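You operate a simulated robot arm through the tools that you are given. There is no shell and no other tool. Be economical: measure what you need, move in short steps, check, and stop when the job is done.

You run a simulated two-armed robot. Do the job below in one go: nothing can be reset, and whatever is moved stays where it is left.

Task
Push the dryer door shut. Press the lantern button to switch it on. Take the black polish tin on the top of the washer lid and put it away on the middle board of the pine shelf. Take the round brush on the top of the washer lid and put it away on the middle board of the pine shelf. Shut the sink door by the drawers. Put the jar that says "bands" from the counter top on the lid of tote one and the jar marked "buttons" on the lid of tote three. Close the counter cupboard door. Any order will do. Set down upright: jar.

The check looks at the end state, three seconds after you hand in, the way a careful person would. Anything else that was tipped, shoved, dropped, spilled or broken makes it a failure. A push-on lid holds only when it is set on centred and level and pressed home; a screw cap is set on level and turned clockwise until tight.

Robot
Two 7-joint arms with two-finger parallel grippers on one trunk, on a base that drives. Base frame: it is fixed to the floor where the robot stands at the start and does not move with it; the origin is under the middle of the robot, x ahead of it, y to its left, z up. Readings come in mm, rad, newtons and seconds.
The left shoulder is at the start at [70, 130, 1189], the right one opposite. With the tool pointing down near the work surface each hand reaches from about 220 to 520 mm from the robot's upright axis, wherever it stands, measured 20 degrees to its own side. Places, roughly: black polish tin [250, -750, 1000]; counter cupboard door [-3500, -1900, 400]; dryer door [400, -200, 600]; jar [-3000, -2000, 1000]; lantern button [600, 200, 600]; lid of tote one [-1600, 2000, 600]; lid of tote three [-2500, 1700, 600]; middle board of the pine shelf [-4700, 1200, 400]; round brush (4x4x8 cm) [-100, -900, 900]; sink door by the drawers [-1800, -1400, 400]. Payload 1.57 kg a hand.
The TCP of each hand is the grasp point between the finger pads, 30 mm short of the fingertips. In the tool frame z runs along the fingers and y along their closing line. Largest opening 80 mm; finger width 17, thickness 12; the body of the gripper, 40 by 82 mm, starts 80 mm behind the TCP.
Orientation is told as [roll, pitch, yaw] about the base's x, y, z axes, in that order, counted from this pose: with the fingers straight down and closing along the base's y, the tool's x points along the base's -x, its y along +y and its z along -z.

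Tools
- The arms move only by the tool drive_tool. It takes "left_motion", "right_motion" or both (then of equal length, played together; a hand with none holds still); each is a list of rows, each an object (a shift or turn left out is 0, a gripper value left out holds the last) with "rotation": the turn, a rotation vector about the base's x, y, z in rad, a list of three; "dp": the shift along the base's x, y, z in mm, a list of three; "grip": the finger opening in mm, from 0 to 80. In form: [{"rotation": [wx, wy, wz], "dp": [x, y, z], "grip": grip}, ...]. A call has 1 to 20 rows; each row shifts and turns the commanded pose from where the row before left it. Each row takes 0.2 s and may step no farther than 50 mm and 0.15 rad from the row before; otherwise, or with a gripper value out of range, the whole call is refused. A pose out of reach is approached as far as the arm can. The call stops where the force on the tool passes 40 N (or 10 N more than at its start, if that is more) or the arm is blocked; 0.2 s more then pass. Each finger travels about 108 mm/s and halts on what it meets, pressing with about 28 N; the grip force reading is that of the motor and also rises with nothing between the fingers. The clock runs only during rows and for 0.2 s after the last one: add rows that do not move to give the fingers time. The reply holds the time, the measured pose of the TCP, the force on the tool along the base axes, the opening and the grip force, in the units named above and with some noise, with the torque about the TCP (base axes, N m) and any sound that the robot's microphone picked up.
- Cameras (640 x 400 px; columns grow to the right, rows downward): "scene" is now at [114.1, -24.5, 1385.5]; the picture's right is [-0.36, -0.93, 0.00], its down [-0.79, 0.31, -0.53] and it looks along [0.49, -0.19, -0.85] (base axes); focal length 214 px, centre (320, 200). "left" rides on the left gripper at [72, 7, -122] in its tool frame; the picture's right is [-0.09, 1.00, 0.00], its down [-0.84, -0.08, -0.54] and it looks along [-0.54, -0.05, 0.84] (tool axes); focal length 238 px, centre (320, 200). "right" rides on the right gripper at [72, -7, -122] in its tool frame; the picture's right is [0.09, 1.00, 0.00], its down [-0.84, 0.08, -0.54] and it looks along [-0.54, 0.05, 0.84] (tool axes); focal length 238 px, centre (320, 200). There is no depth. A picture from a camera that has moved, and an enlarged one, comes with that camera's place and axes in the base frame and with its lens.
- grab_frame(camera): a new picture of that camera. No time passes.
- raise_lower(by): slides the trunk up (or, below 0, down) by that many mm; the arms and the scene camera ride with it, the base frame stays. It gives what a move gives, with no picture.
- steer(legs): drives the robot by 1 to 6 legs, each [ahead, left, turn to the left] in mm, mm and rad, along the robot's own axes; the way and the turn of a leg run together, so that a leg with both is an arc; at most 1500 mm and 3.142 rad a leg. The arms and the cameras ride along, it lands a little off, and it stops where it bumps. It gives what a move gives.
- head_to(pan, tilt): turns the head with the scene camera to pan (to the left, within 1.501 rad either way) and tilt (down, from -0.506 to 1.204), counted from straight ahead of the robot. It gives what a move gives.
- close_up(camera, box): a new picture of the part [left, top, right, bottom] of that camera's present view, enlarged. No time passes.
- sign_off(): hands the job in; it is judged then, once.

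Work in short steps. Places have to be worked out from the pictures, the camera data and where the tool is seen: move nearer, look again, correct. Check each grasp and each placing, and mend what went wrong. You have 186 turns and 154 pictures in all, those below and enlarged ones among them. Open the grippers and draw the arms clear of the work before you hand the job in, unless the task says otherwise; then end with one line.

The tools are called by a JSON object that holds its "name" and its "arguments". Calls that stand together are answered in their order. drive_tool: Moves the arms, as the interface text tells. Its arguments: {"type":"object","properties":{"left_motion":{"type":"array","items":{"type":"object","properties":{"rotation":{"type":"array","items":{"type":"number"}},"dp":{"type":"array","items":{"type":"number"}},"grip":{"type":"number"}}}},"right_motion":{"type":"array","items":{"type":"object","properties":{"rotation":{"type":"array","items":{"type":"number"}},"dp":{"type":"array","items":{"type":"number"}},"grip":{"type":"number"}}}}},"required":[]} The other tools are called the same way: raise_lower (by) slides the trunk up or down; steer (legs) drives the base; head_to (pan, tilt) turns the head that bears the scene camera; grab_frame (camera) takes a picture; close_up (camera, box) takes an enlarged picture of a part of a camera's view; sign_off () hands the job in.

At the start:

```text
clock: 0.0
left_position: [376.8, 84.8, 1225.4]
left_tcp_rot: [-0.002, 0.001, 0.002]
left_force: [1.0, 0.4, -0.5]
left_wrist_torque: [-0.02, -0.04, -0.02]
left_grip_width: 80.0
left_gripper_force: 0.0
right_position: [313.9, -210.7, 1144.6]
right_tcp_rot: [0.0, -0.001, 0.0]
right_force: [0.6, 0.2, -1.1]
right_wrist_torque: [0.03, 0.0, -0.03]
right_grip_width: 80.1
right_gripper_force: 0.0
trunk travel left (down, up): [-827.0, 113.0]
robot x, y, heading: [-0.4, -1.3, -0.001]
head pan, tilt: [-0.368, 1.012]
```

scene: 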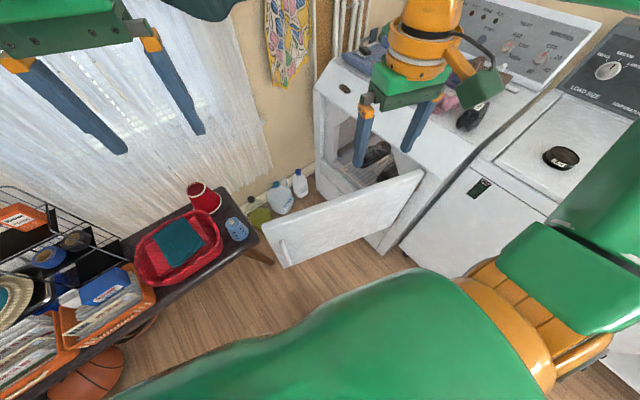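
right: 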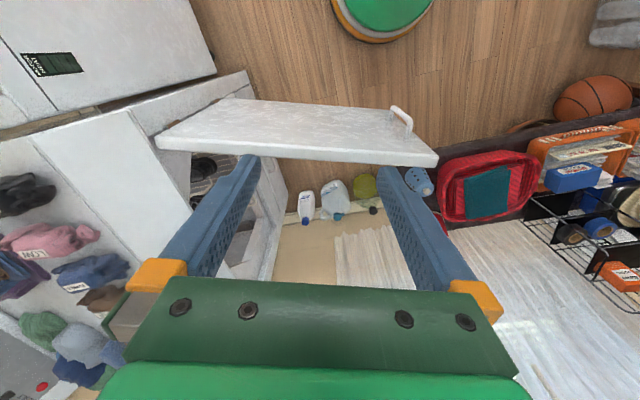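
left: 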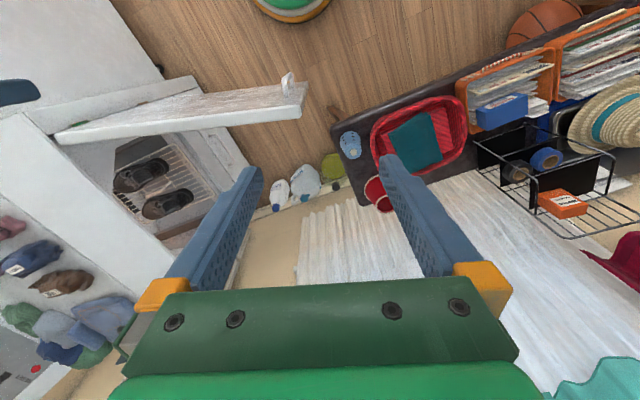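

The dryer door stands open ahead of me, with the washer to the right and a bench to the left. I'll look around with the head, right first.

{"name": "head_to", "arguments": {"pan": -1.2, "tilt": 0.6}}

{"name": "grab_frame", "arguments": {"camera": "scene"}}

{"name": "head_to", "arguments": {"pan": 0.3, "tilt": 0.7}}

{"name": "grab_frame", "arguments": {"camera": "scene"}}

{"name": "head_to", "arguments": {"pan": 1.5, "tilt": 0.4}}

{"name": "grab_frame", "arguments": {"camera": "scene"}}

```text
clock: 1.1
left_position: [375.9, 85.0, 1225.5]
left_tcp_rot: [-0.003, 0.002, 0.003]
left_force: [0.4, 0.4, -0.3]
left_wrist_torque: [0.01, -0.04, -0.01]
left_grip_width: 80.1
left_gripper_force: 0.1
right_position: [312.0, -213.1, 1144.9]
right_tcp_rot: [0.0, 0.0, 0.0]
right_force: [-0.1, 0.3, -0.4]
right_wrist_torque: [-0.04, -0.01, -0.03]
right_grip_width: 80.0
right_gripper_force: 0.0
trunk travel left (down, up): [-827.0, 113.0]
robot x, y, heading: [-0.9, 2.7, -0.003]
head pan, tilt: [-1.201, 0.6]
```

```text
150 pictures are left
camera scene: at [81.8, -82.0, 1418.3], right [-0.93, -0.36, 0.0], down [-0.2, 0.53, -0.82], along [0.3, -0.77, -0.57], focal length 214 px, centre (320, 200)
```

scene: 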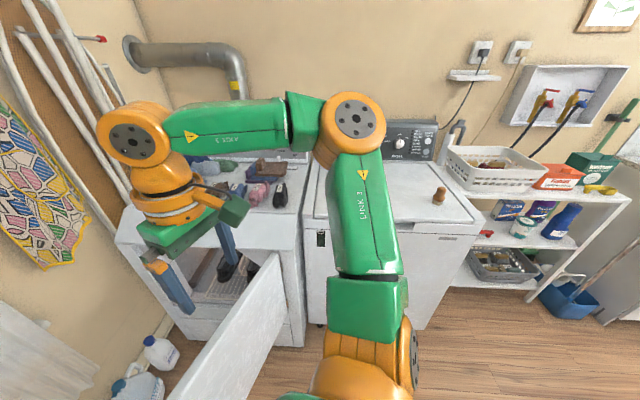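

```text
clock: 2.8
left_position: [377.1, 84.5, 1225.2]
left_tcp_rot: [-0.002, 0.002, 0.001]
left_force: [0.1, -0.3, 0.2]
left_wrist_torque: [0.02, 0.0, -0.02]
left_grip_width: 79.8
left_gripper_force: 0.0
right_position: [313.5, -212.9, 1145.5]
right_tcp_rot: [0.002, -0.001, -0.002]
right_force: [0.9, 0.4, 0.1]
right_wrist_torque: [0.01, 0.0, 0.0]
right_grip_width: 80.1
right_gripper_force: 0.0
trunk travel left (down, up): [-827.0, 113.0]
robot x, y, heading: [-2.6, -2.3, 0.002]
head pan, tilt: [0.3, 0.7]
```

```text
149 pictures are left
camera scene: at [130.9, 25.4, 1409.7], right [0.3, -0.96, 0.0], down [-0.62, -0.19, -0.76], along [0.73, 0.23, -0.64], focal length 214 px, centre (320, 200)
```

scene: 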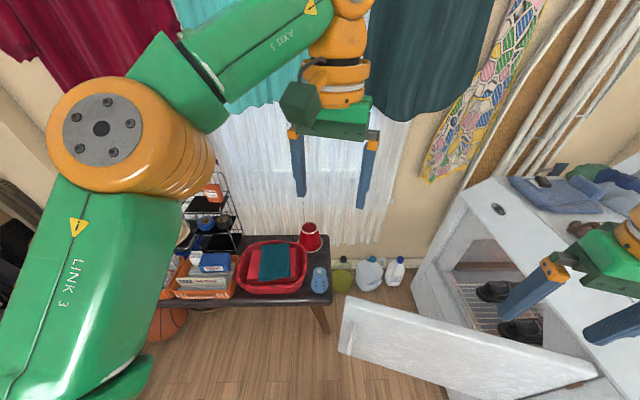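

```text
clock: 4.2
left_position: [375.7, 85.0, 1226.1]
left_tcp_rot: [-0.001, 0.002, 0.001]
left_force: [-0.3, 0.5, 0.6]
left_wrist_torque: [0.01, 0.0, -0.01]
left_grip_width: 79.8
left_gripper_force: 0.0
right_position: [313.6, -211.8, 1146.2]
right_tcp_rot: [0.002, 0.0, 0.0]
right_force: [0.3, 0.8, -0.1]
right_wrist_torque: [-0.03, 0.0, -0.01]
right_grip_width: 80.0
right_gripper_force: 0.0
trunk travel left (down, up): [-827.0, 113.0]
robot x, y, heading: [-0.4, -1.0, 0.003]
head pan, tilt: [1.499, 0.4]
```

```text
148 pictures are left
camera scene: at [56.5, 92.7, 1436.6], right [1.0, -0.07, 0.0], down [-0.03, -0.39, -0.92], along [0.07, 0.92, -0.39], focal length 214 px, centre (320, 200)
```

scene: 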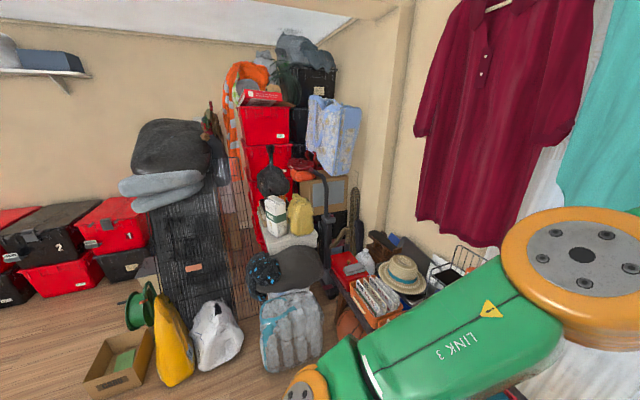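

I'll look closely at the lantern candidates and at the floor around the door.

{"name": "head_to", "arguments": {"pan": 0.2, "tilt": 0.85}}

{"name": "grab_frame", "arguments": {"camera": "scene"}}

{"name": "close_up", "arguments": {"camera": "scene", "box": [200, 120, 360, 220]}}

{"name": "close_up", "arguments": {"camera": "left", "box": [260, 70, 480, 210]}}

```text
clock: 5.6
left_position: [376.0, 83.3, 1225.9]
left_tcp_rot: [-0.002, 0.002, 0.002]
left_force: [1.1, 0.5, -0.1]
left_wrist_torque: [-0.01, -0.01, 0.01]
left_grip_width: 79.7
left_gripper_force: 0.1
right_position: [313.2, -211.8, 1145.8]
right_tcp_rot: [0.002, 0.001, 0.001]
right_force: [-0.6, 0.2, 0.6]
right_wrist_torque: [-0.02, 0.02, -0.03]
right_grip_width: 80.0
right_gripper_force: 0.1
trunk travel left (down, up): [-827.0, 113.0]
robot x, y, heading: [2.4, -1.5, -0.0]
head pan, tilt: [0.201, 0.85]
```

```text
147 pictures are left
camera scene: at [126.3, 16.0, 1397.5], right [0.2, -0.98, 0.0], down [-0.74, -0.15, -0.66], along [0.65, 0.13, -0.75], focal length 214 px, centre (320, 200)
```

scene: 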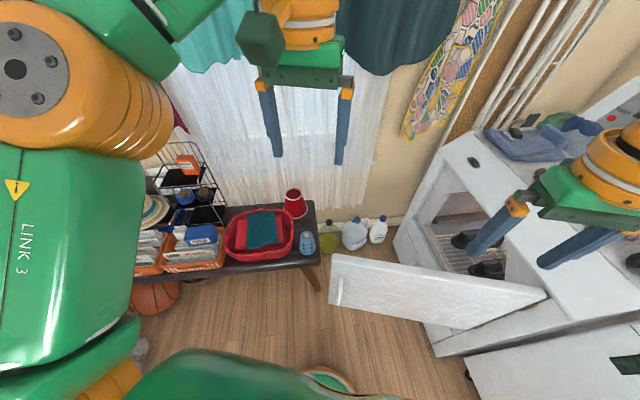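

```text
4.00 times, centred on (280, 170) of scene
camera zoom: at [126.3, 16.0, 1397.5], right [0.2, -0.98, 0.0], down [-0.74, -0.15, -0.66], along [0.65, 0.13, -0.75], focal length 858 px, centre (480, 320)
```

zoom: 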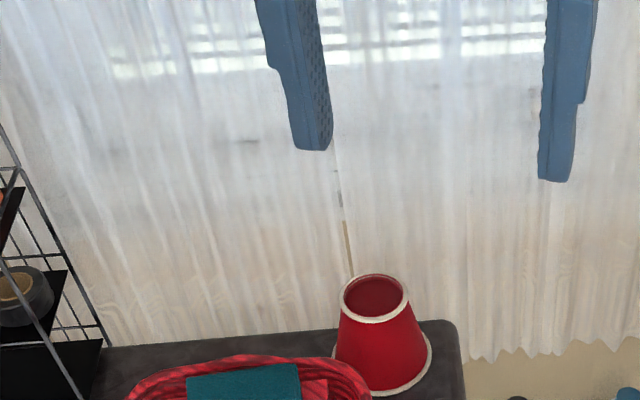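

```text
2.86 times, centred on (370, 140) of left
camera zoom: at [306.5, 91.2, 1346.2], right [0.09, 1.0, 0.0], down [0.84, -0.08, 0.54], along [0.54, -0.05, -0.84], focal length 681 px, centre (177, 371)
```

zoom: 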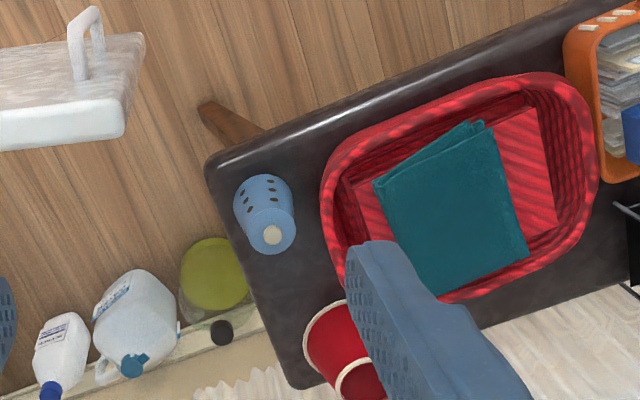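

The lantern is the blue cylinder, with its button near [630, 180, 551]. The dryer door runs from its handle edge near [398, 43] to the hinge near [425, -532], with its top at z of about 847. I'll lower the trunk so the right hand can push the outer face.

{"name": "raise_lower", "arguments": {"by": -260}}

{"name": "drive_tool", "arguments": {"right_motion": [{"grip": 0, "dp": [0, 35, 0]}, {"dp": [0, 35, -20]}, {"dp": [0, 0, -45]}, {"dp": [0, 0, -30]}, {"dp": [0, 0, 0]}]}}

{"name": "head_to", "arguments": {"pan": -0.3, "tilt": 0.85}}

{"name": "grab_frame", "arguments": {"camera": "scene"}}

```text
clock: 8.3
left_position: [377.5, 84.5, 965.2]
left_tcp_rot: [0.0, 0.001, 0.001]
left_force: [0.4, -0.2, 0.4]
left_wrist_torque: [-0.05, 0.0, 0.0]
left_grip_width: 80.0
left_gripper_force: 0.1
right_position: [313.8, -212.9, 886.9]
right_tcp_rot: [0.001, -0.001, 0.0]
right_force: [0.1, -0.1, -0.2]
right_wrist_torque: [0.03, -0.02, 0.0]
right_grip_width: 79.8
right_gripper_force: 0.0
trunk travel left (down, up): [-567.0, 373.0]
robot x, y, heading: [-0.8, -3.3, 0.001]
head pan, tilt: [0.201, 0.85]
```

```text
clock: 9.5
left_position: [376.7, 85.4, 965.4]
left_tcp_rot: [-0.001, -0.002, 0.002]
left_force: [-0.6, 0.1, 0.2]
left_wrist_torque: [0.04, 0.01, 0.0]
left_grip_width: 79.9
left_gripper_force: 0.1
right_position: [312.5, -141.9, 789.6]
right_tcp_rot: [0.001, 0.001, -0.002]
right_force: [0.3, -0.3, 1.1]
right_wrist_torque: [0.0, 0.0, 0.02]
right_grip_width: 0.0
right_gripper_force: 21.4
trunk travel left (down, up): [-567.0, 373.0]
robot x, y, heading: [-3.5, -2.0, -0.001]
head pan, tilt: [0.201, 0.85]
```

```text
clock: 10.4
left_position: [375.5, 84.6, 965.1]
left_tcp_rot: [-0.001, 0.002, 0.003]
left_force: [-0.1, 0.4, 0.8]
left_wrist_torque: [0.0, -0.01, 0.01]
left_grip_width: 79.9
left_gripper_force: 0.0
right_position: [312.1, -143.5, 791.4]
right_tcp_rot: [0.001, 0.0, -0.001]
right_force: [0.0, 0.5, 0.1]
right_wrist_torque: [0.0, -0.01, 0.01]
right_grip_width: 0.0
right_gripper_force: 21.3
trunk travel left (down, up): [-567.0, 373.0]
robot x, y, heading: [2.0, -2.5, 0.001]
head pan, tilt: [-0.3, 0.85]
```

```text
144 pictures are left
camera scene: at [124.4, -22.6, 1137.5], right [-0.29, -0.96, 0.0], down [-0.72, 0.22, -0.66], along [0.63, -0.19, -0.75], focal length 214 px, centre (320, 200)
```

scene: 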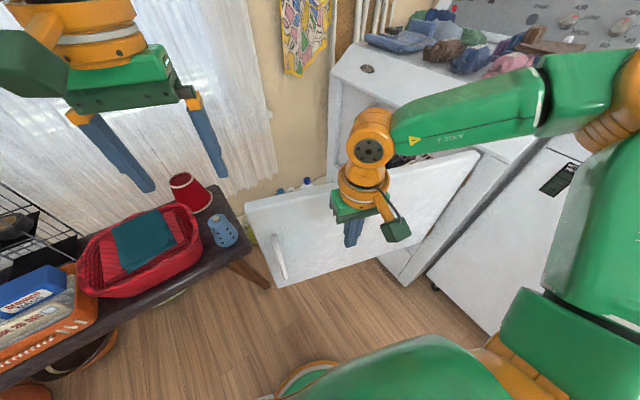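

The closed right fingers sit in front of the outer face. I push in +x.

{"name": "drive_tool", "arguments": {"right_motion": [{"dp": [35, 0, 0]}, {"dp": [35, 0, 0]}, {"dp": [25, 0, 0]}, {"dp": [25, 0, 0]}, {"dp": [25, -2, 0]}, {"dp": [25, -4, 0]}, {"dp": [25, -6, 0]}, {"dp": [25, -8, 0]}]}}

{"name": "grab_frame", "arguments": {"camera": "scene"}}

```text
clock: 12.2
left_position: [377.1, 85.1, 965.3]
left_tcp_rot: [0.001, 0.002, 0.001]
left_force: [-0.8, 0.2, 0.2]
left_wrist_torque: [0.0, 0.0, 0.0]
left_grip_width: 80.1
left_gripper_force: 0.0
right_position: [442.5, -216.0, 790.0]
right_tcp_rot: [0.002, -0.003, -0.001]
right_force: [0.4, -0.3, 0.6]
right_wrist_torque: [-0.01, -0.01, 0.03]
right_grip_width: 0.0
right_gripper_force: 21.7
right hand out of reach, approached as far as the arm can: row 3, 4, 5, 6, 7, 8
trunk travel left (down, up): [-567.0, 373.0]
robot x, y, heading: [0.3, -2.1, 0.001]
head pan, tilt: [-0.3, 0.85]
```

```text
143 pictures are left
camera scene: at [124.6, -23.2, 1137.4], right [-0.3, -0.96, 0.0], down [-0.72, 0.22, -0.66], along [0.63, -0.19, -0.75], focal length 214 px, centre (320, 200)
```

scene: 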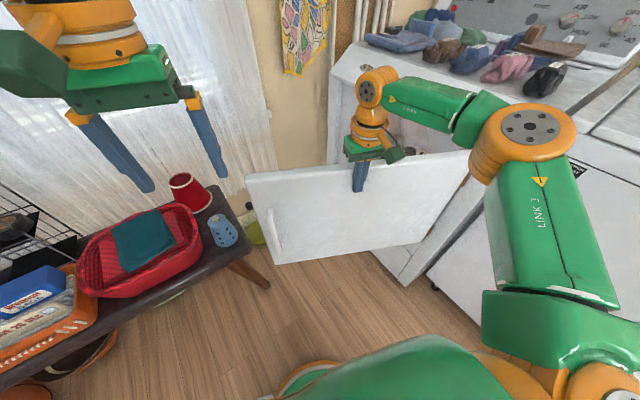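

The door moves, but the arm is at its limit. I'll let the base carry the push forward.

{"name": "steer", "arguments": {"legs": [[170, -30, 0]]}}

{"name": "grab_frame", "arguments": {"camera": "scene"}}

```text
clock: 13.7
left_position: [546.4, 55.3, 965.0]
left_tcp_rot: [-0.002, -0.002, 0.001]
left_force: [0.4, 0.1, 0.0]
left_wrist_torque: [0.02, 0.02, 0.0]
left_grip_width: 79.9
left_gripper_force: 0.0
right_position: [611.3, -245.7, 791.3]
right_tcp_rot: [0.001, 0.0, 0.0]
right_force: [-0.6, 0.8, -0.2]
right_wrist_torque: [-0.03, 0.02, 0.01]
right_grip_width: 0.0
right_gripper_force: 21.0
trunk travel left (down, up): [-567.0, 373.0]
robot x, y, heading: [167.5, -30.2, 0.004]
head pan, tilt: [-0.3, 0.85]
```

```text
142 pictures are left
camera scene: at [293.9, -52.6, 1137.5], right [-0.3, -0.96, 0.0], down [-0.72, 0.22, -0.66], along [0.63, -0.2, -0.75], focal length 214 px, centre (320, 200)
```

scene: 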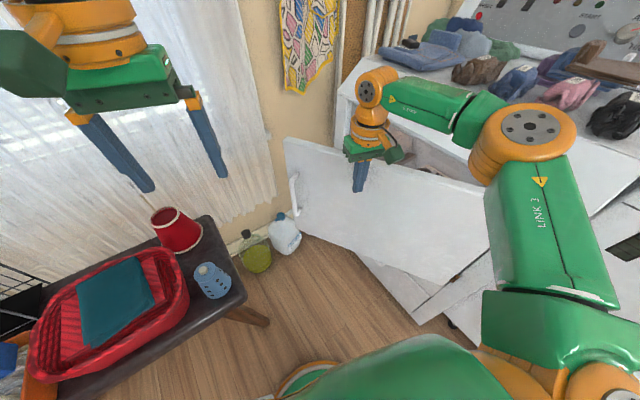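

The door follows. I continue along its arc with the base.

{"name": "steer", "arguments": {"legs": [[80, -65, 0], [45, -80, 0]]}}

{"name": "grab_frame", "arguments": {"camera": "scene"}}

```text
clock: 15.6
left_position: [671.3, -88.8, 965.1]
left_tcp_rot: [-0.003, 0.001, 0.002]
left_force: [-1.0, 0.4, -0.2]
left_wrist_torque: [0.01, 0.0, -0.01]
left_grip_width: 80.2
left_gripper_force: 0.0
right_position: [736.3, -390.9, 791.5]
right_tcp_rot: [0.002, -0.001, 0.001]
right_force: [-0.1, -0.6, 0.0]
right_wrist_torque: [0.0, -0.01, 0.0]
right_grip_width: 0.3
right_gripper_force: 21.5
trunk travel left (down, up): [-567.0, 373.0]
robot x, y, heading: [298.4, -176.4, 0.001]
head pan, tilt: [-0.3, 0.85]
```

```text
141 pictures are left
camera scene: at [419.1, -196.9, 1137.5], right [-0.3, -0.96, 0.0], down [-0.72, 0.22, -0.66], along [0.63, -0.2, -0.75], focal length 214 px, centre (320, 200)
```

scene: 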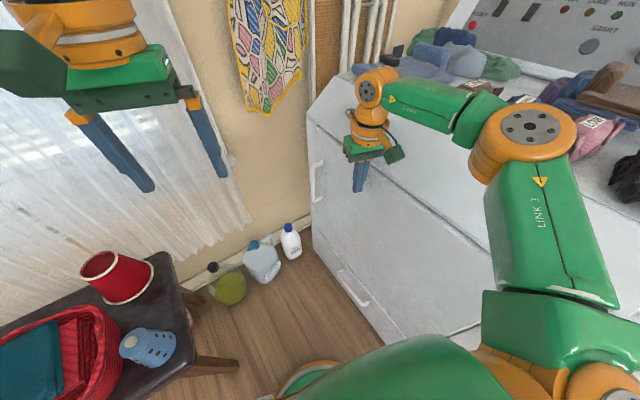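

It looks nearly flush. I press it home with the arm along the inward normal.

{"name": "drive_tool", "arguments": {"right_motion": [{"dp": [2, -15, 0]}, {"dp": [2, -15, 0]}, {"dp": [2, -10, 0]}, {"dp": [2, -10, 0]}, {"dp": [2, -10, 0]}, {"dp": [2, -10, 0]}]}}

{"name": "grab_frame", "arguments": {"camera": "scene"}}

```text
clock: 16.1
left_position: [668.9, -84.8, 964.7]
left_tcp_rot: [-0.004, -0.002, 0.007]
left_force: [0.1, -0.2, 0.4]
left_wrist_torque: [0.05, -0.03, 0.04]
left_grip_width: 80.0
left_gripper_force: 0.1
right_position: [739.9, -399.4, 790.5]
right_tcp_rot: [0.009, 0.005, 0.017]
right_force: [-0.3, 20.2, 2.1]
right_wrist_torque: [-0.62, -0.05, 0.2]
right_grip_width: 0.1
right_gripper_force: 21.3
trunk travel left (down, up): [-567.0, 373.0]
robot x, y, heading: [292.5, -177.0, 0.007]
head pan, tilt: [-0.3, 0.85]
stopped in row 2 (right hand): the force on the tool passed its limit at 43 N (the readings are from after the stop); the commanded pose is now the measured one
```

```text
140 pictures are left
camera scene: at [417.8, -193.1, 1138.0], right [-0.29, -0.96, 0.0], down [-0.72, 0.22, -0.66], along [0.63, -0.19, -0.75], focal length 214 px, centre (320, 200)
```

scene: 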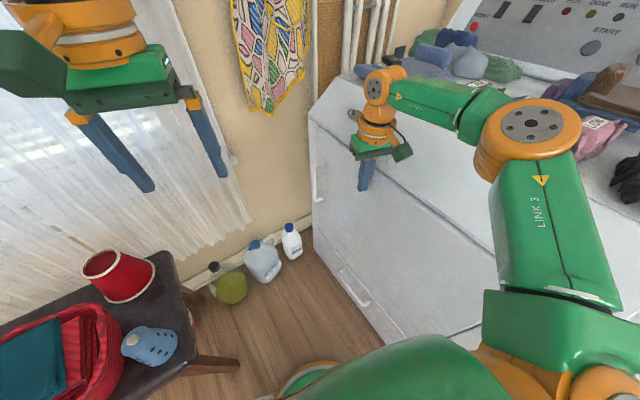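

It met firm resistance, so it's probably shut. I back the hand off and inspect the door edge.

{"name": "drive_tool", "arguments": {"right_motion": [{"dp": [-20, 40, 0]}, {"dp": [-30, 40, 0]}, {"dp": [-30, 30, 20]}]}}

{"name": "close_up", "arguments": {"camera": "scene", "box": [280, 80, 520, 340]}}

```text
clock: 16.9
left_position: [670.6, -88.2, 965.9]
left_tcp_rot: [-0.002, -0.001, 0.006]
left_force: [0.0, 0.7, 0.1]
left_wrist_torque: [0.0, 0.01, 0.03]
left_grip_width: 80.1
left_gripper_force: 0.1
right_position: [658.5, -295.4, 811.3]
right_tcp_rot: [0.008, 0.006, 0.01]
right_force: [0.5, 0.4, -0.6]
right_wrist_torque: [-0.01, -0.03, -0.02]
right_grip_width: 0.2
right_gripper_force: 20.9
trunk travel left (down, up): [-567.0, 373.0]
robot x, y, heading: [294.4, -174.5, 0.005]
head pan, tilt: [-0.3, 0.85]
```

```text
1.54 times, centred on (400, 210) of scene
camera zoom: at [418.7, -196.4, 1137.5], right [-0.29, -0.96, 0.0], down [-0.72, 0.22, -0.66], along [0.63, -0.19, -0.75], focal length 330 px, centre (197, 185)
```

zoom: 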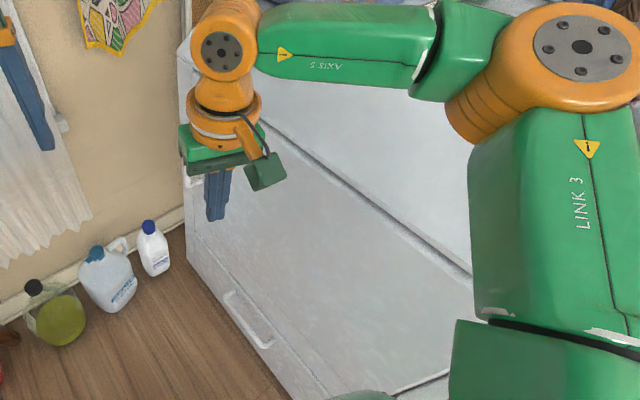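

The door looks flush. Next is the lantern: I move the base left, lower the trunk, and look at it with the left wrist camera.

{"name": "steer", "arguments": {"legs": [[0, 110, 0]]}}

{"name": "raise_lower", "arguments": {"by": -220}}

{"name": "drive_tool", "arguments": {"left_motion": [{"grip": 0, "dp": [-30, 25, 0]}, {"dp": [-30, 30, 0]}, {"dp": [0, 30, 0]}]}}

{"name": "head_to", "arguments": {"pan": 0.4, "tilt": 0.9}}

{"name": "grab_frame", "arguments": {"camera": "left"}}

{"name": "grab_frame", "arguments": {"camera": "scene"}}

```text
clock: 18.1
left_position: [670.2, 20.9, 965.7]
left_tcp_rot: [0.001, 0.0, 0.005]
left_force: [0.7, 0.6, -0.5]
left_wrist_torque: [-0.05, 0.0, 0.02]
left_grip_width: 80.0
left_gripper_force: 0.1
right_position: [658.3, -186.1, 808.9]
right_tcp_rot: [0.01, 0.008, 0.012]
right_force: [-0.6, -0.5, -0.5]
right_wrist_torque: [0.02, -0.01, 0.0]
right_grip_width: 0.0
right_gripper_force: 21.2
trunk travel left (down, up): [-567.0, 373.0]
robot x, y, heading: [294.4, -64.6, 0.005]
head pan, tilt: [-0.3, 0.85]
```

```text
clock: 20.4
left_position: [670.8, 21.2, 745.3]
left_tcp_rot: [-0.002, -0.001, 0.005]
left_force: [-0.1, 0.6, 0.5]
left_wrist_torque: [0.02, -0.01, -0.03]
left_grip_width: 79.8
left_gripper_force: 0.1
right_position: [658.4, -186.6, 588.4]
right_tcp_rot: [0.008, 0.006, 0.011]
right_force: [0.9, -0.1, -0.2]
right_wrist_torque: [-0.01, 0.02, -0.03]
right_grip_width: 0.2
right_gripper_force: 21.5
trunk travel left (down, up): [-347.0, 593.0]
robot x, y, heading: [297.2, -65.8, 0.003]
head pan, tilt: [-0.3, 0.85]
```

```text
clock: 21.2
left_position: [609.5, 107.7, 747.4]
left_tcp_rot: [-0.001, -0.002, 0.007]
left_force: [0.0, -0.7, 0.6]
left_wrist_torque: [-0.02, 0.0, 0.0]
left_grip_width: 0.0
left_gripper_force: 21.8
right_position: [658.3, -185.9, 589.9]
right_tcp_rot: [0.007, 0.007, 0.01]
right_force: [-0.9, -0.1, -0.2]
right_wrist_torque: [-0.02, 0.0, 0.0]
right_grip_width: 0.2
right_gripper_force: 21.6
trunk travel left (down, up): [-347.0, 593.0]
robot x, y, heading: [296.3, -64.9, 0.002]
head pan, tilt: [-0.3, 0.85]
```

```text
clock: 22.3
left_position: [611.0, 106.4, 747.5]
left_tcp_rot: [-0.003, 0.0, 0.004]
left_force: [1.3, -0.6, -0.1]
left_wrist_torque: [-0.01, 0.01, 0.0]
left_grip_width: 0.3
left_gripper_force: 21.9
right_position: [658.2, -185.8, 588.9]
right_tcp_rot: [0.009, 0.007, 0.01]
right_force: [0.2, 0.4, -0.2]
right_wrist_torque: [0.01, 0.0, 0.02]
right_grip_width: 0.0
right_gripper_force: 21.2
trunk travel left (down, up): [-347.0, 593.0]
robot x, y, heading: [291.7, -60.0, -0.0]
head pan, tilt: [0.4, 0.901]
```

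```text
138 pictures are left
camera left: at [540.8, 112.5, 867.1], right [0.09, 1.0, 0.0], down [0.84, -0.07, 0.54], along [0.54, -0.05, -0.84], focal length 238 px, centre (320, 200)
```

left: 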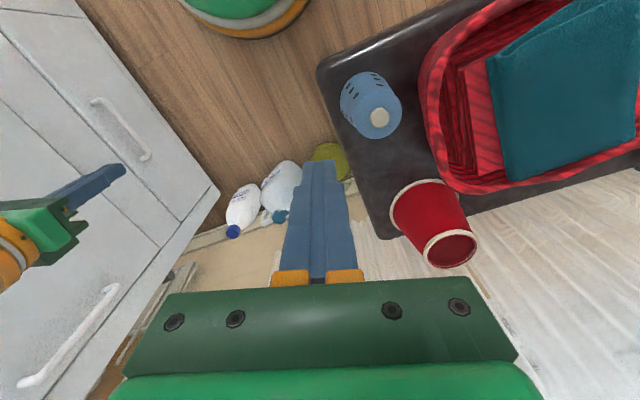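

```text
137 pictures are left
camera scene: at [413.6, -34.7, 913.6], right [0.39, -0.92, 0.0], down [-0.72, -0.31, -0.62], along [0.57, 0.24, -0.78], focal length 214 px, centre (320, 200)
```

scene: 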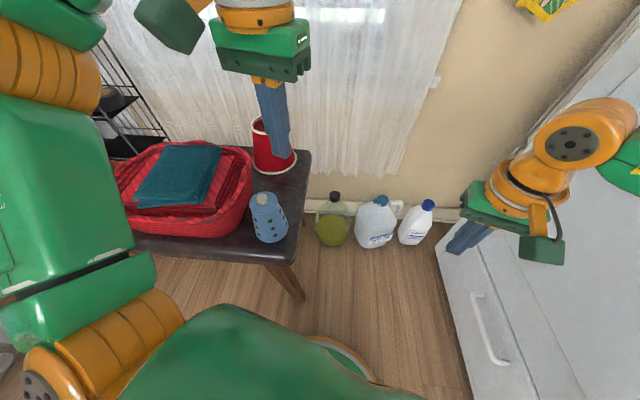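

From both views the button is at about [617, 178, 578]. I move the closed left fingers above it and descend.

{"name": "drive_tool", "arguments": {"left_motion": [{"dp": [4, 36, 0]}, {"dp": [2, 36, 0]}, {"dp": [0, 0, -45]}, {"dp": [0, 0, -45]}, {"dp": [0, 0, 0]}]}}

{"name": "grab_frame", "arguments": {"camera": "left"}}

{"name": "close_up", "arguments": {"camera": "scene", "box": [200, 100, 340, 260]}}

```text
clock: 23.5
left_position: [615.8, 178.9, 655.8]
left_tcp_rot: [-0.001, 0.0, 0.007]
left_force: [0.3, -0.4, -0.1]
left_wrist_torque: [-0.01, 0.03, -0.02]
left_grip_width: 0.0
left_gripper_force: 21.7
right_position: [659.2, -185.2, 590.0]
right_tcp_rot: [0.007, 0.007, 0.011]
right_force: [0.5, -0.3, 0.1]
right_wrist_torque: [0.01, -0.01, -0.02]
right_grip_width: 0.1
right_gripper_force: 21.2
trunk travel left (down, up): [-347.0, 593.0]
robot x, y, heading: [295.3, -64.5, 0.006]
head pan, tilt: [0.4, 0.901]
```

```text
136 pictures are left
camera left: at [546.7, 184.4, 776.2], right [0.09, 1.0, 0.0], down [0.84, -0.07, 0.54], along [0.54, -0.05, -0.84], focal length 238 px, centre (320, 200)
```

left: 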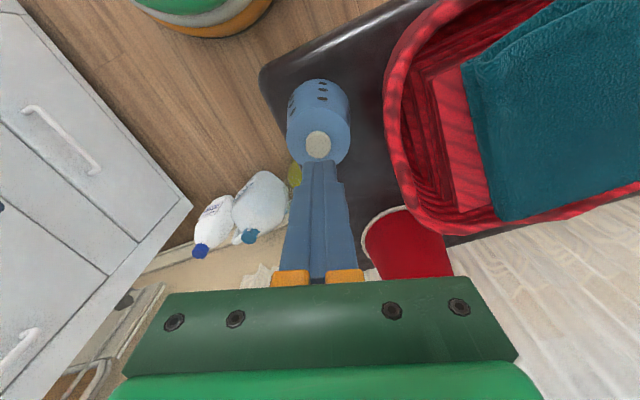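

```text
2.50 times, centred on (270, 180) of scene
camera zoom: at [413.5, -34.7, 913.6], right [0.39, -0.92, 0.0], down [-0.72, -0.31, -0.62], along [0.57, 0.24, -0.78], focal length 536 px, centre (445, 250)
```

zoom: 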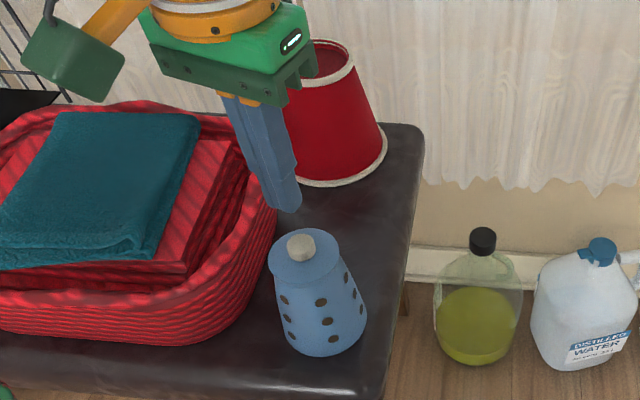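

Alignment is good. I press down in small steps.

{"name": "drive_tool", "arguments": {"left_motion": [{"dp": [2, -1, -20]}, {"dp": [0, 0, -15]}, {"dp": [0, 0, -5]}, {"dp": [0, 0, -4]}, {"dp": [0, 0, -4]}, {"dp": [0, 0, -3]}, {"dp": [0, 0, -3]}, {"dp": [0, 0, -3]}, {"dp": [0, 0, -3]}]}}

{"name": "close_up", "arguments": {"camera": "scene", "box": [200, 100, 340, 260]}}

```text
clock: 25.4
left_position: [615.9, 175.4, 606.4]
left_tcp_rot: [0.005, -0.023, 0.009]
left_force: [6.0, 14.6, 98.7]
left_wrist_torque: [1.13, -0.45, -0.35]
left_grip_width: 0.0
left_gripper_force: 21.6
right_position: [653.7, -187.8, 594.1]
right_tcp_rot: [0.012, 0.001, 0.011]
right_force: [-0.2, 0.4, 0.1]
right_wrist_torque: [0.0, -0.01, 0.02]
right_grip_width: 0.0
right_gripper_force: 21.2
trunk travel left (down, up): [-347.0, 593.0]
robot x, y, heading: [294.0, -63.3, -0.0]
head pan, tilt: [0.4, 0.901]
heard: click
stopped in row 9 (left hand): the force on the tool passed its limit at 45 N (the readings are from after the stop); the commanded pose is now the measured one
```

```text
2.50 times, centred on (270, 180) of scene
camera zoom: at [407.1, -38.0, 915.5], right [0.39, -0.92, 0.0], down [-0.72, -0.3, -0.63], along [0.58, 0.25, -0.78], focal length 536 px, centre (445, 250)
```

zoom: 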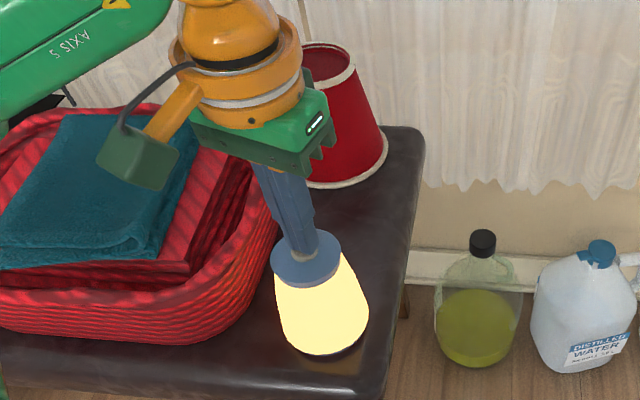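

It clicked and the lantern is lit. I lift straight up and confirm it stays on.

{"name": "drive_tool", "arguments": {"left_motion": [{"dp": [0, 0, 20]}, {"dp": [0, 0, 40]}, {"dp": [0, 0, 45]}, {"dp": [0, 0, 45]}]}}

{"name": "close_up", "arguments": {"camera": "scene", "box": [200, 100, 340, 260]}}

```text
clock: 26.4
left_position: [618.8, 176.4, 749.4]
left_tcp_rot: [-0.002, -0.007, 0.005]
left_force: [-0.6, 0.2, 0.0]
left_wrist_torque: [-0.02, -0.01, 0.03]
left_grip_width: 0.0
left_gripper_force: 21.4
right_position: [658.2, -185.7, 589.6]
right_tcp_rot: [0.009, 0.007, 0.01]
right_force: [-0.3, -1.3, 0.1]
right_wrist_torque: [0.04, 0.0, 0.01]
right_grip_width: 0.4
right_gripper_force: 21.2
trunk travel left (down, up): [-347.0, 593.0]
robot x, y, heading: [292.7, -64.6, 0.006]
head pan, tilt: [0.4, 0.901]
```

```text
2.50 times, centred on (270, 180) of scene
camera zoom: at [413.1, -35.2, 913.6], right [0.39, -0.92, 0.0], down [-0.72, -0.31, -0.62], along [0.57, 0.24, -0.78], focal length 536 px, centre (445, 250)
```

zoom: 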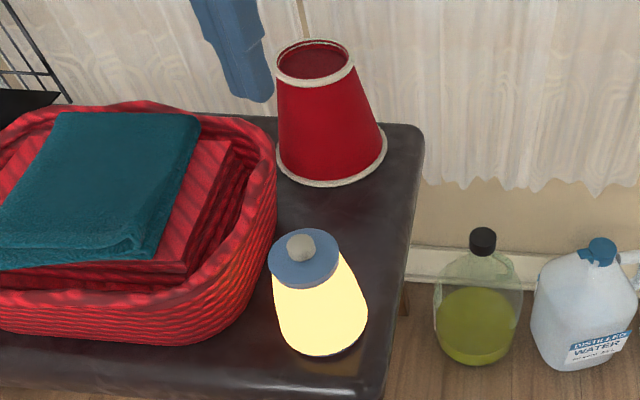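

The lantern stays lit. I raise the trunk, back off, and turn to face the washer.

{"name": "raise_lower", "arguments": {"by": 520}}

{"name": "steer", "arguments": {"legs": [[-362, 0, 0], [0, -150, 0], [0, 0, -1.24]]}}

{"name": "head_to", "arguments": {"pan": 0, "tilt": 0.8}}

{"name": "grab_frame", "arguments": {"camera": "scene"}}

```text
refused: 520 is not a number from -400 to 400
```

```text
clock: 32.8
left_position: [265.7, -447.7, 748.6]
left_tcp_rot: [-0.002, -0.006, -1.24]
left_force: [-0.7, -0.8, 0.3]
left_wrist_torque: [0.0, 0.01, -0.01]
left_grip_width: 0.0
left_gripper_force: 21.1
right_position: [-66.3, -601.1, 589.9]
right_tcp_rot: [0.009, 0.008, -1.238]
right_force: [-0.4, 0.6, 0.0]
right_wrist_torque: [0.01, 0.03, 0.02]
right_grip_width: 0.0
right_gripper_force: 21.4
trunk travel left (down, up): [-347.0, 593.0]
robot x, y, heading: [-68.2, -217.0, -1.249]
head pan, tilt: [0.4, 0.901]
```

```text
clock: 33.6
left_position: [264.5, -448.6, 748.6]
left_tcp_rot: [-0.002, -0.005, -1.241]
left_force: [-0.1, 0.5, -0.1]
left_wrist_torque: [-0.03, 0.01, 0.01]
left_grip_width: 0.0
left_gripper_force: 21.5
right_position: [-65.9, -599.3, 589.6]
right_tcp_rot: [0.009, 0.007, -1.238]
right_force: [-0.9, 0.5, -0.6]
right_wrist_torque: [0.04, 0.01, 0.01]
right_grip_width: 0.3
right_gripper_force: 21.4
trunk travel left (down, up): [-347.0, 593.0]
robot x, y, heading: [-71.9, -218.9, -1.243]
head pan, tilt: [0.0, 0.799]
```

```text
132 pictures are left
camera scene: at [-25.6, -340.0, 921.5], right [-0.95, -0.32, 0.0], down [-0.23, 0.68, -0.7], along [0.22, -0.66, -0.72], focal length 214 px, centre (320, 200)
```

scene: 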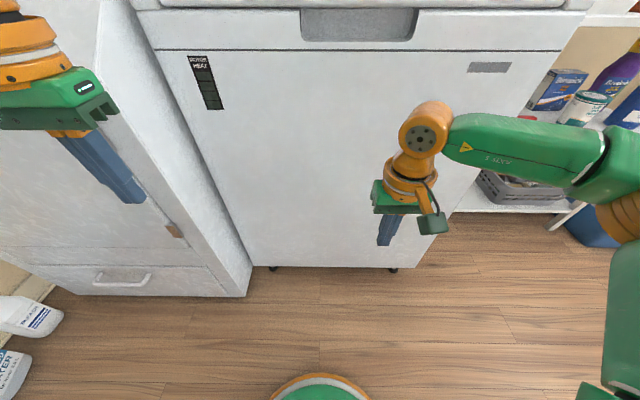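

The refused raise meant I turned while low, but nothing was touched. I raise the trunk in two steps and look at the washer lid.

{"name": "raise_lower", "arguments": {"by": 400}}

{"name": "raise_lower", "arguments": {"by": 120}}

{"name": "grab_frame", "arguments": {"camera": "scene"}}

```text
clock: 37.5
left_position: [265.0, -448.4, 1147.9]
left_tcp_rot: [-0.001, -0.005, -1.24]
left_force: [0.5, -0.5, 1.0]
left_wrist_torque: [0.02, 0.01, -0.02]
left_grip_width: 0.1
left_gripper_force: 21.1
right_position: [-66.4, -600.5, 988.7]
right_tcp_rot: [0.008, 0.007, -1.238]
right_force: [0.7, 0.9, -0.3]
right_wrist_torque: [-0.02, 0.0, 0.02]
right_grip_width: 0.1
right_gripper_force: 21.1
trunk travel left (down, up): [-747.0, 193.0]
robot x, y, heading: [-69.1, -218.7, -1.241]
head pan, tilt: [0.0, 0.799]
```

```text
clock: 39.0
left_position: [265.5, -448.2, 1269.1]
left_tcp_rot: [-0.004, -0.003, -1.24]
left_force: [0.4, 0.3, 0.1]
left_wrist_torque: [-0.04, -0.02, 0.0]
left_grip_width: 0.0
left_gripper_force: 21.4
right_position: [-65.9, -600.5, 1108.3]
right_tcp_rot: [0.01, 0.008, -1.238]
right_force: [-0.7, -0.2, -0.6]
right_wrist_torque: [0.03, 0.01, 0.01]
right_grip_width: 0.0
right_gripper_force: 21.5
trunk travel left (down, up): [-867.0, 73.0]
robot x, y, heading: [-65.8, -215.3, -1.246]
head pan, tilt: [0.0, 0.799]
```

```text
131 pictures are left
camera scene: at [-25.6, -340.2, 1441.5], right [-0.95, -0.32, 0.0], down [-0.23, 0.68, -0.7], along [0.22, -0.66, -0.72], focal length 214 px, centre (320, 200)
```

scene: 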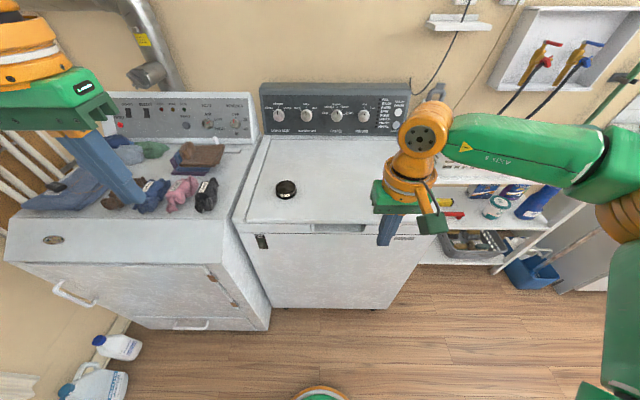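

The tin is at about [264, -836, 919]. I drive closer and slightly right, lifting the right hand so I can see the brush.

{"name": "drive_tool", "arguments": {"right_motion": [{"dp": [0, 0, 50], "grip": 80}, {"dp": [0, 0, 50]}, {"dp": [-47, -16, 30]}, {"dp": [-47, -16, 0]}], "left_motion": [{"dp": [0, 0, 0], "grip": 80}, {"dp": [0, 0, 0]}, {"dp": [0, 0, 0]}, {"dp": [0, 0, 0]}]}}

{"name": "steer", "arguments": {"legs": [[235, -60, 0]]}}

{"name": "grab_frame", "arguments": {"camera": "scene"}}

{"name": "grab_frame", "arguments": {"camera": "right"}}

{"name": "grab_frame", "arguments": {"camera": "left"}}

```text
refused: row 3 steps farther than a row can; nothing moved
```

```text
clock: 40.7
left_position: [282.8, -685.4, 1269.6]
left_tcp_rot: [-0.002, -0.009, -1.241]
left_force: [-0.2, 0.7, -0.1]
left_wrist_torque: [-0.04, 0.03, -0.02]
left_grip_width: 0.1
left_gripper_force: 20.7
right_position: [-47.2, -836.3, 1109.2]
right_tcp_rot: [0.008, 0.006, -1.238]
right_force: [0.2, -0.3, -0.1]
right_wrist_torque: [-0.01, 0.0, 0.0]
right_grip_width: 0.0
right_gripper_force: 21.3
trunk travel left (down, up): [-867.0, 73.0]
robot x, y, heading: [-48.5, -455.7, -1.249]
head pan, tilt: [0.0, 0.799]
```

```text
130 pictures are left
camera scene: at [-7.7, -576.3, 1441.9], right [-0.95, -0.32, 0.0], down [-0.23, 0.68, -0.7], along [0.22, -0.66, -0.71], focal length 214 px, centre (320, 200)
```

scene: 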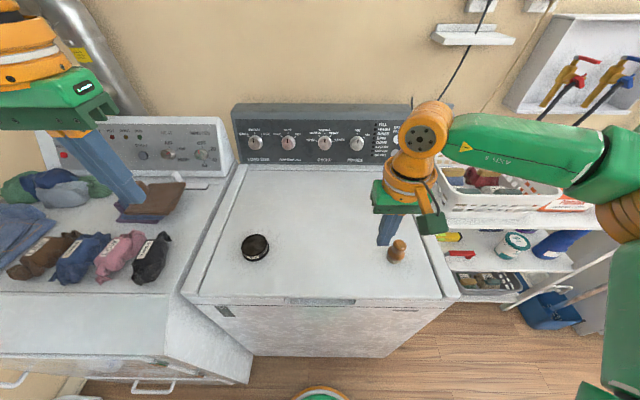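

```text
129 pictures are left
camera right: at [-80.0, -772.6, 1233.9], right [0.91, 0.41, 0.01], down [0.34, -0.77, 0.54], along [0.23, -0.49, -0.84], focal length 238 px, centre (320, 200)
```

right: 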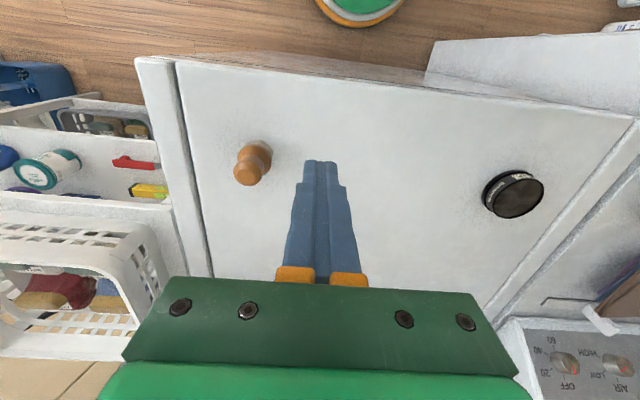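

```text
128 pictures are left
camera left: at [267.9, -613.8, 1389.5], right [0.97, 0.23, 0.0], down [0.2, -0.81, 0.55], along [0.13, -0.53, -0.84], focal length 238 px, centre (320, 200)
```

left: 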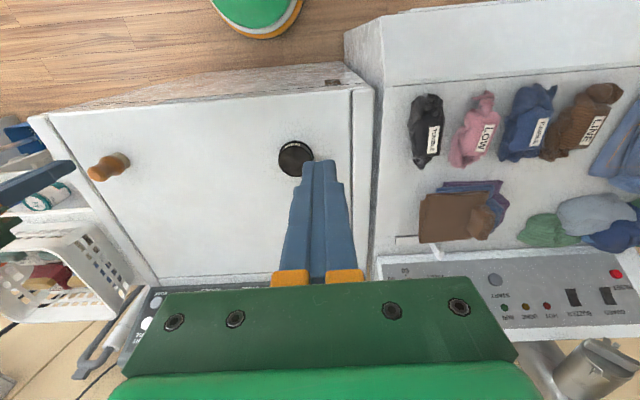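

The brush stands at about [-105, -933], top z 964. The tin is at about [267, -821], top z 925, and roughly 70 mm across. I bring the open hands above each.

{"name": "drive_tool", "arguments": {"left_motion": [{"grip": 80, "dp": [-3, -22, -36]}, {"dp": [-3, -23, -36]}, {"dp": [-3, -23, -36]}, {"dp": [-3, -23, -36]}, {"dp": [-2, -23, -36]}, {"dp": [-2, -23, -30]}], "right_motion": [{"grip": 80, "dp": [-20, -32, 0]}, {"dp": [-20, -32, 0]}, {"dp": [-18, -33, 0]}, {"dp": [0, 0, 0]}, {"dp": [0, 0, 0]}, {"dp": [0, 0, 0]}]}}

{"name": "grab_frame", "arguments": {"camera": "left"}}

{"name": "grab_frame", "arguments": {"camera": "right"}}

```text
clock: 42.1
left_position: [267.9, -827.2, 1058.4]
left_tcp_rot: [0.0, -0.002, -1.243]
left_force: [0.6, -0.3, 0.1]
left_wrist_torque: [0.03, 0.03, 0.02]
left_grip_width: 80.2
left_gripper_force: 0.1
right_position: [-104.9, -938.7, 1108.1]
right_tcp_rot: [0.008, 0.007, -1.238]
right_force: [-0.9, -0.6, -0.2]
right_wrist_torque: [0.02, -0.02, 0.04]
right_grip_width: 80.2
right_gripper_force: 0.1
trunk travel left (down, up): [-867.0, 73.0]
robot x, y, heading: [-44.0, -461.3, -1.239]
head pan, tilt: [0.0, 0.799]
```

```text
127 pictures are left
camera left: at [252.2, -756.7, 1177.5], right [0.97, 0.23, 0.0], down [0.2, -0.81, 0.55], along [0.13, -0.53, -0.84], focal length 238 px, centre (320, 200)
```

left: 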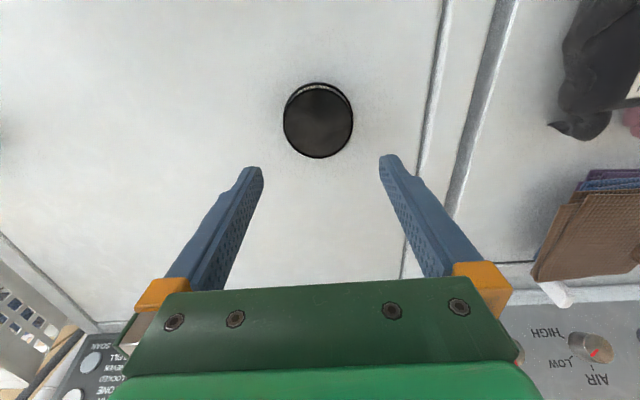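

```text
126 pictures are left
camera right: at [-137.6, -875.0, 1231.8], right [0.91, 0.41, 0.01], down [0.34, -0.77, 0.54], along [0.23, -0.48, -0.84], focal length 238 px, centre (320, 200)
```

right: 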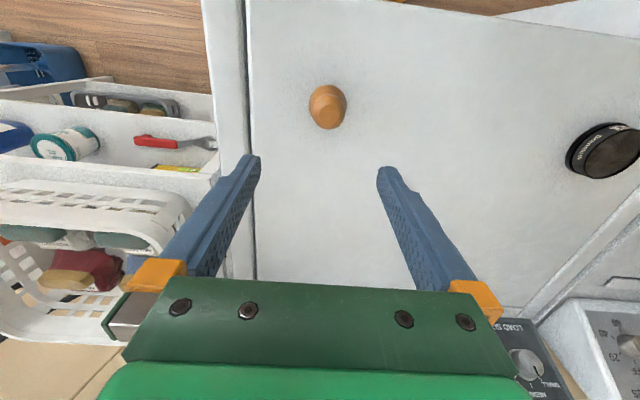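

The tin looks almost as wide as the jaws, so I zoom in to measure it.

{"name": "close_up", "arguments": {"camera": "left", "box": [270, 70, 370, 170]}}

{"name": "close_up", "arguments": {"camera": "right", "box": [290, 70, 370, 150]}}

{"name": "close_up", "arguments": {"camera": "scene", "box": [210, 200, 310, 300]}}

```text
4.00 times, centred on (320, 120) of left
camera zoom: at [252.2, -756.7, 1177.5], right [0.97, 0.23, 0.0], down [0.2, -0.81, 0.55], along [0.13, -0.53, -0.84], focal length 953 px, centre (320, 520)
```

zoom: 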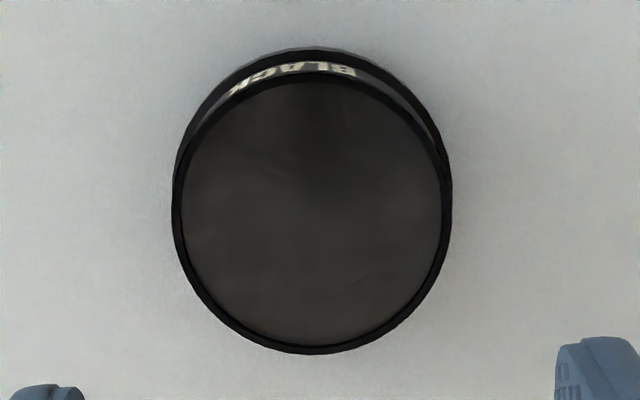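

```text
5.00 times, centred on (330, 110) of right
camera zoom: at [-137.6, -875.0, 1231.8], right [0.91, 0.41, 0.01], down [0.34, -0.77, 0.54], along [0.23, -0.48, -0.84], focal length 1192 px, centre (270, 650)
```

zoom: 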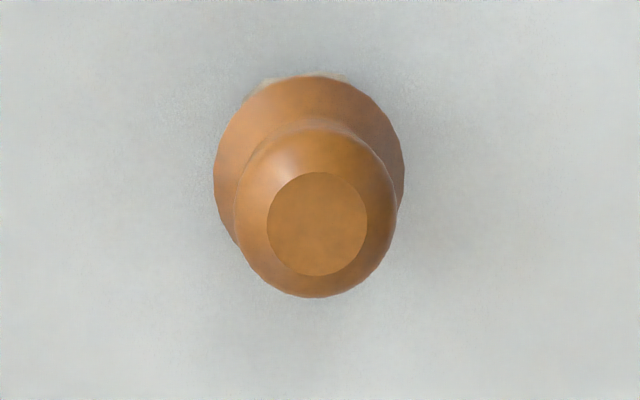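

```text
4.00 times, centred on (260, 250) of scene
camera zoom: at [-7.8, -582.6, 1441.3], right [-0.95, -0.32, 0.0], down [-0.23, 0.68, -0.7], along [0.22, -0.66, -0.72], focal length 858 px, centre (560, 0)
```

zoom: 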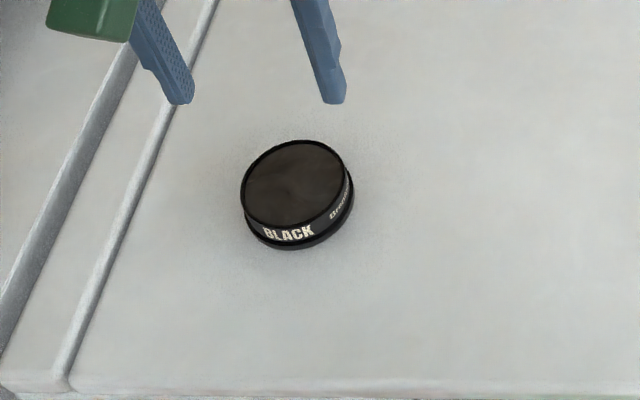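

The tin is about 77 mm across, so there is little clearance. I'll slide over it from an off-centre chord so the fingers centre it. First, the brush profile.

{"name": "close_up", "arguments": {"camera": "scene", "box": [340, 200, 440, 300]}}

{"name": "drive_tool", "arguments": {"left_motion": [{"dp": [-4, 8, -30]}, {"dp": [-3.4, 8.5, -30]}, {"dp": [0, 0, -30]}, {"dp": [0, 0, 0]}], "right_motion": [{"dp": [6, 13.5, 0]}, {"dp": [0, 0, -40]}, {"dp": [0, 0, -30]}, {"dp": [0, 0, 0]}]}}

{"name": "grab_frame", "arguments": {"camera": "left"}}

{"name": "grab_frame", "arguments": {"camera": "right"}}

```text
4.00 times, centred on (390, 250) of scene
camera zoom: at [-7.8, -582.6, 1441.3], right [-0.95, -0.32, 0.0], down [-0.23, 0.68, -0.7], along [0.22, -0.66, -0.72], focal length 858 px, centre (40, 0)
```

zoom: 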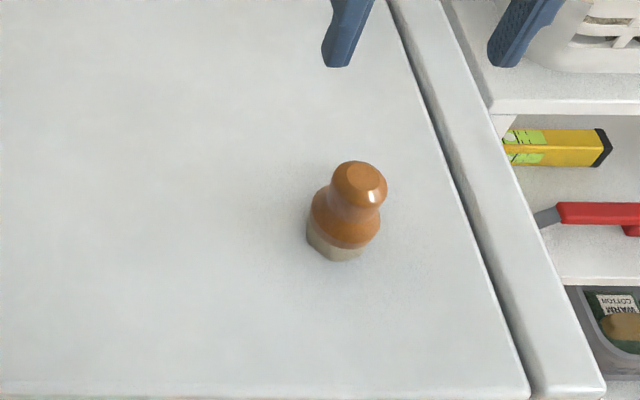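

```text
clock: 43.1
left_position: [260.6, -807.7, 969.0]
left_tcp_rot: [-0.002, -0.006, -1.241]
left_force: [-0.5, -0.4, 0.4]
left_wrist_torque: [0.0, 0.0, 0.03]
left_grip_width: 80.0
left_gripper_force: 0.0
right_position: [-98.9, -923.0, 1040.1]
right_tcp_rot: [0.006, 0.007, -1.238]
right_force: [-0.5, 0.7, 0.8]
right_wrist_torque: [-0.01, -0.03, 0.0]
right_grip_width: 80.1
right_gripper_force: 0.0
trunk travel left (down, up): [-867.0, 73.0]
robot x, y, heading: [-46.4, -452.7, -1.242]
head pan, tilt: [0.0, 0.799]
```

```text
121 pictures are left
camera left: at [244.8, -737.7, 1089.0], right [0.97, 0.24, 0.0], down [0.2, -0.81, 0.55], along [0.13, -0.53, -0.84], focal length 238 px, centre (320, 200)
```

left: 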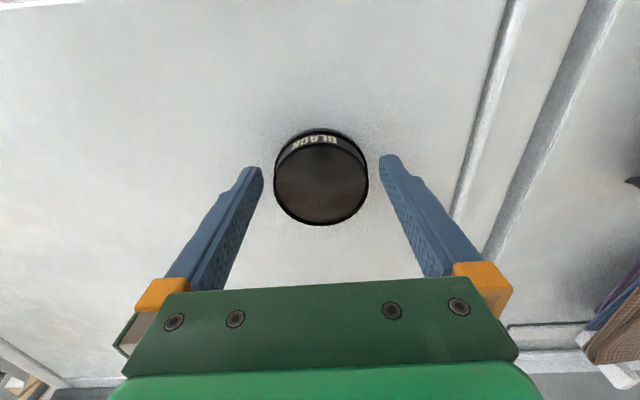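

```text
120 pictures are left
camera right: at [-130.7, -859.0, 1162.4], right [0.91, 0.41, 0.01], down [0.34, -0.77, 0.54], along [0.23, -0.49, -0.84], focal length 238 px, centre (320, 200)
```

right: 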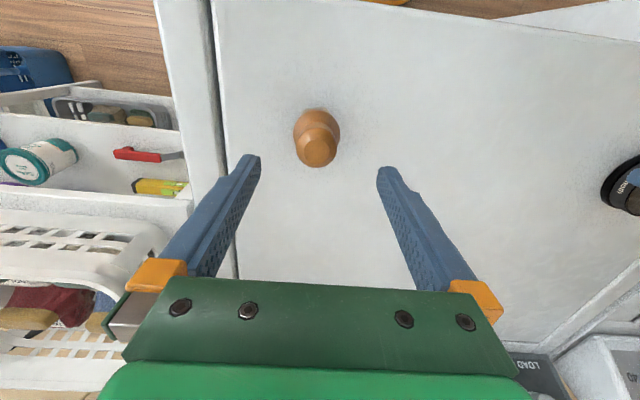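

The brush needs a nudge of (-2, -5). I zoom in to measure the tin's width relative to the finger gap.

{"name": "close_up", "arguments": {"camera": "left", "box": [250, 120, 390, 240]}}

```text
3.33 times, centred on (320, 180) of left
camera zoom: at [244.8, -737.7, 1089.0], right [0.97, 0.24, 0.0], down [0.2, -0.81, 0.55], along [0.13, -0.53, -0.84], focal length 794 px, centre (320, 267)
```

zoom: 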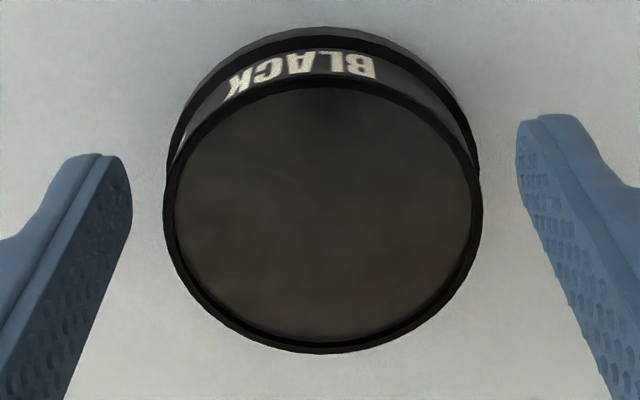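

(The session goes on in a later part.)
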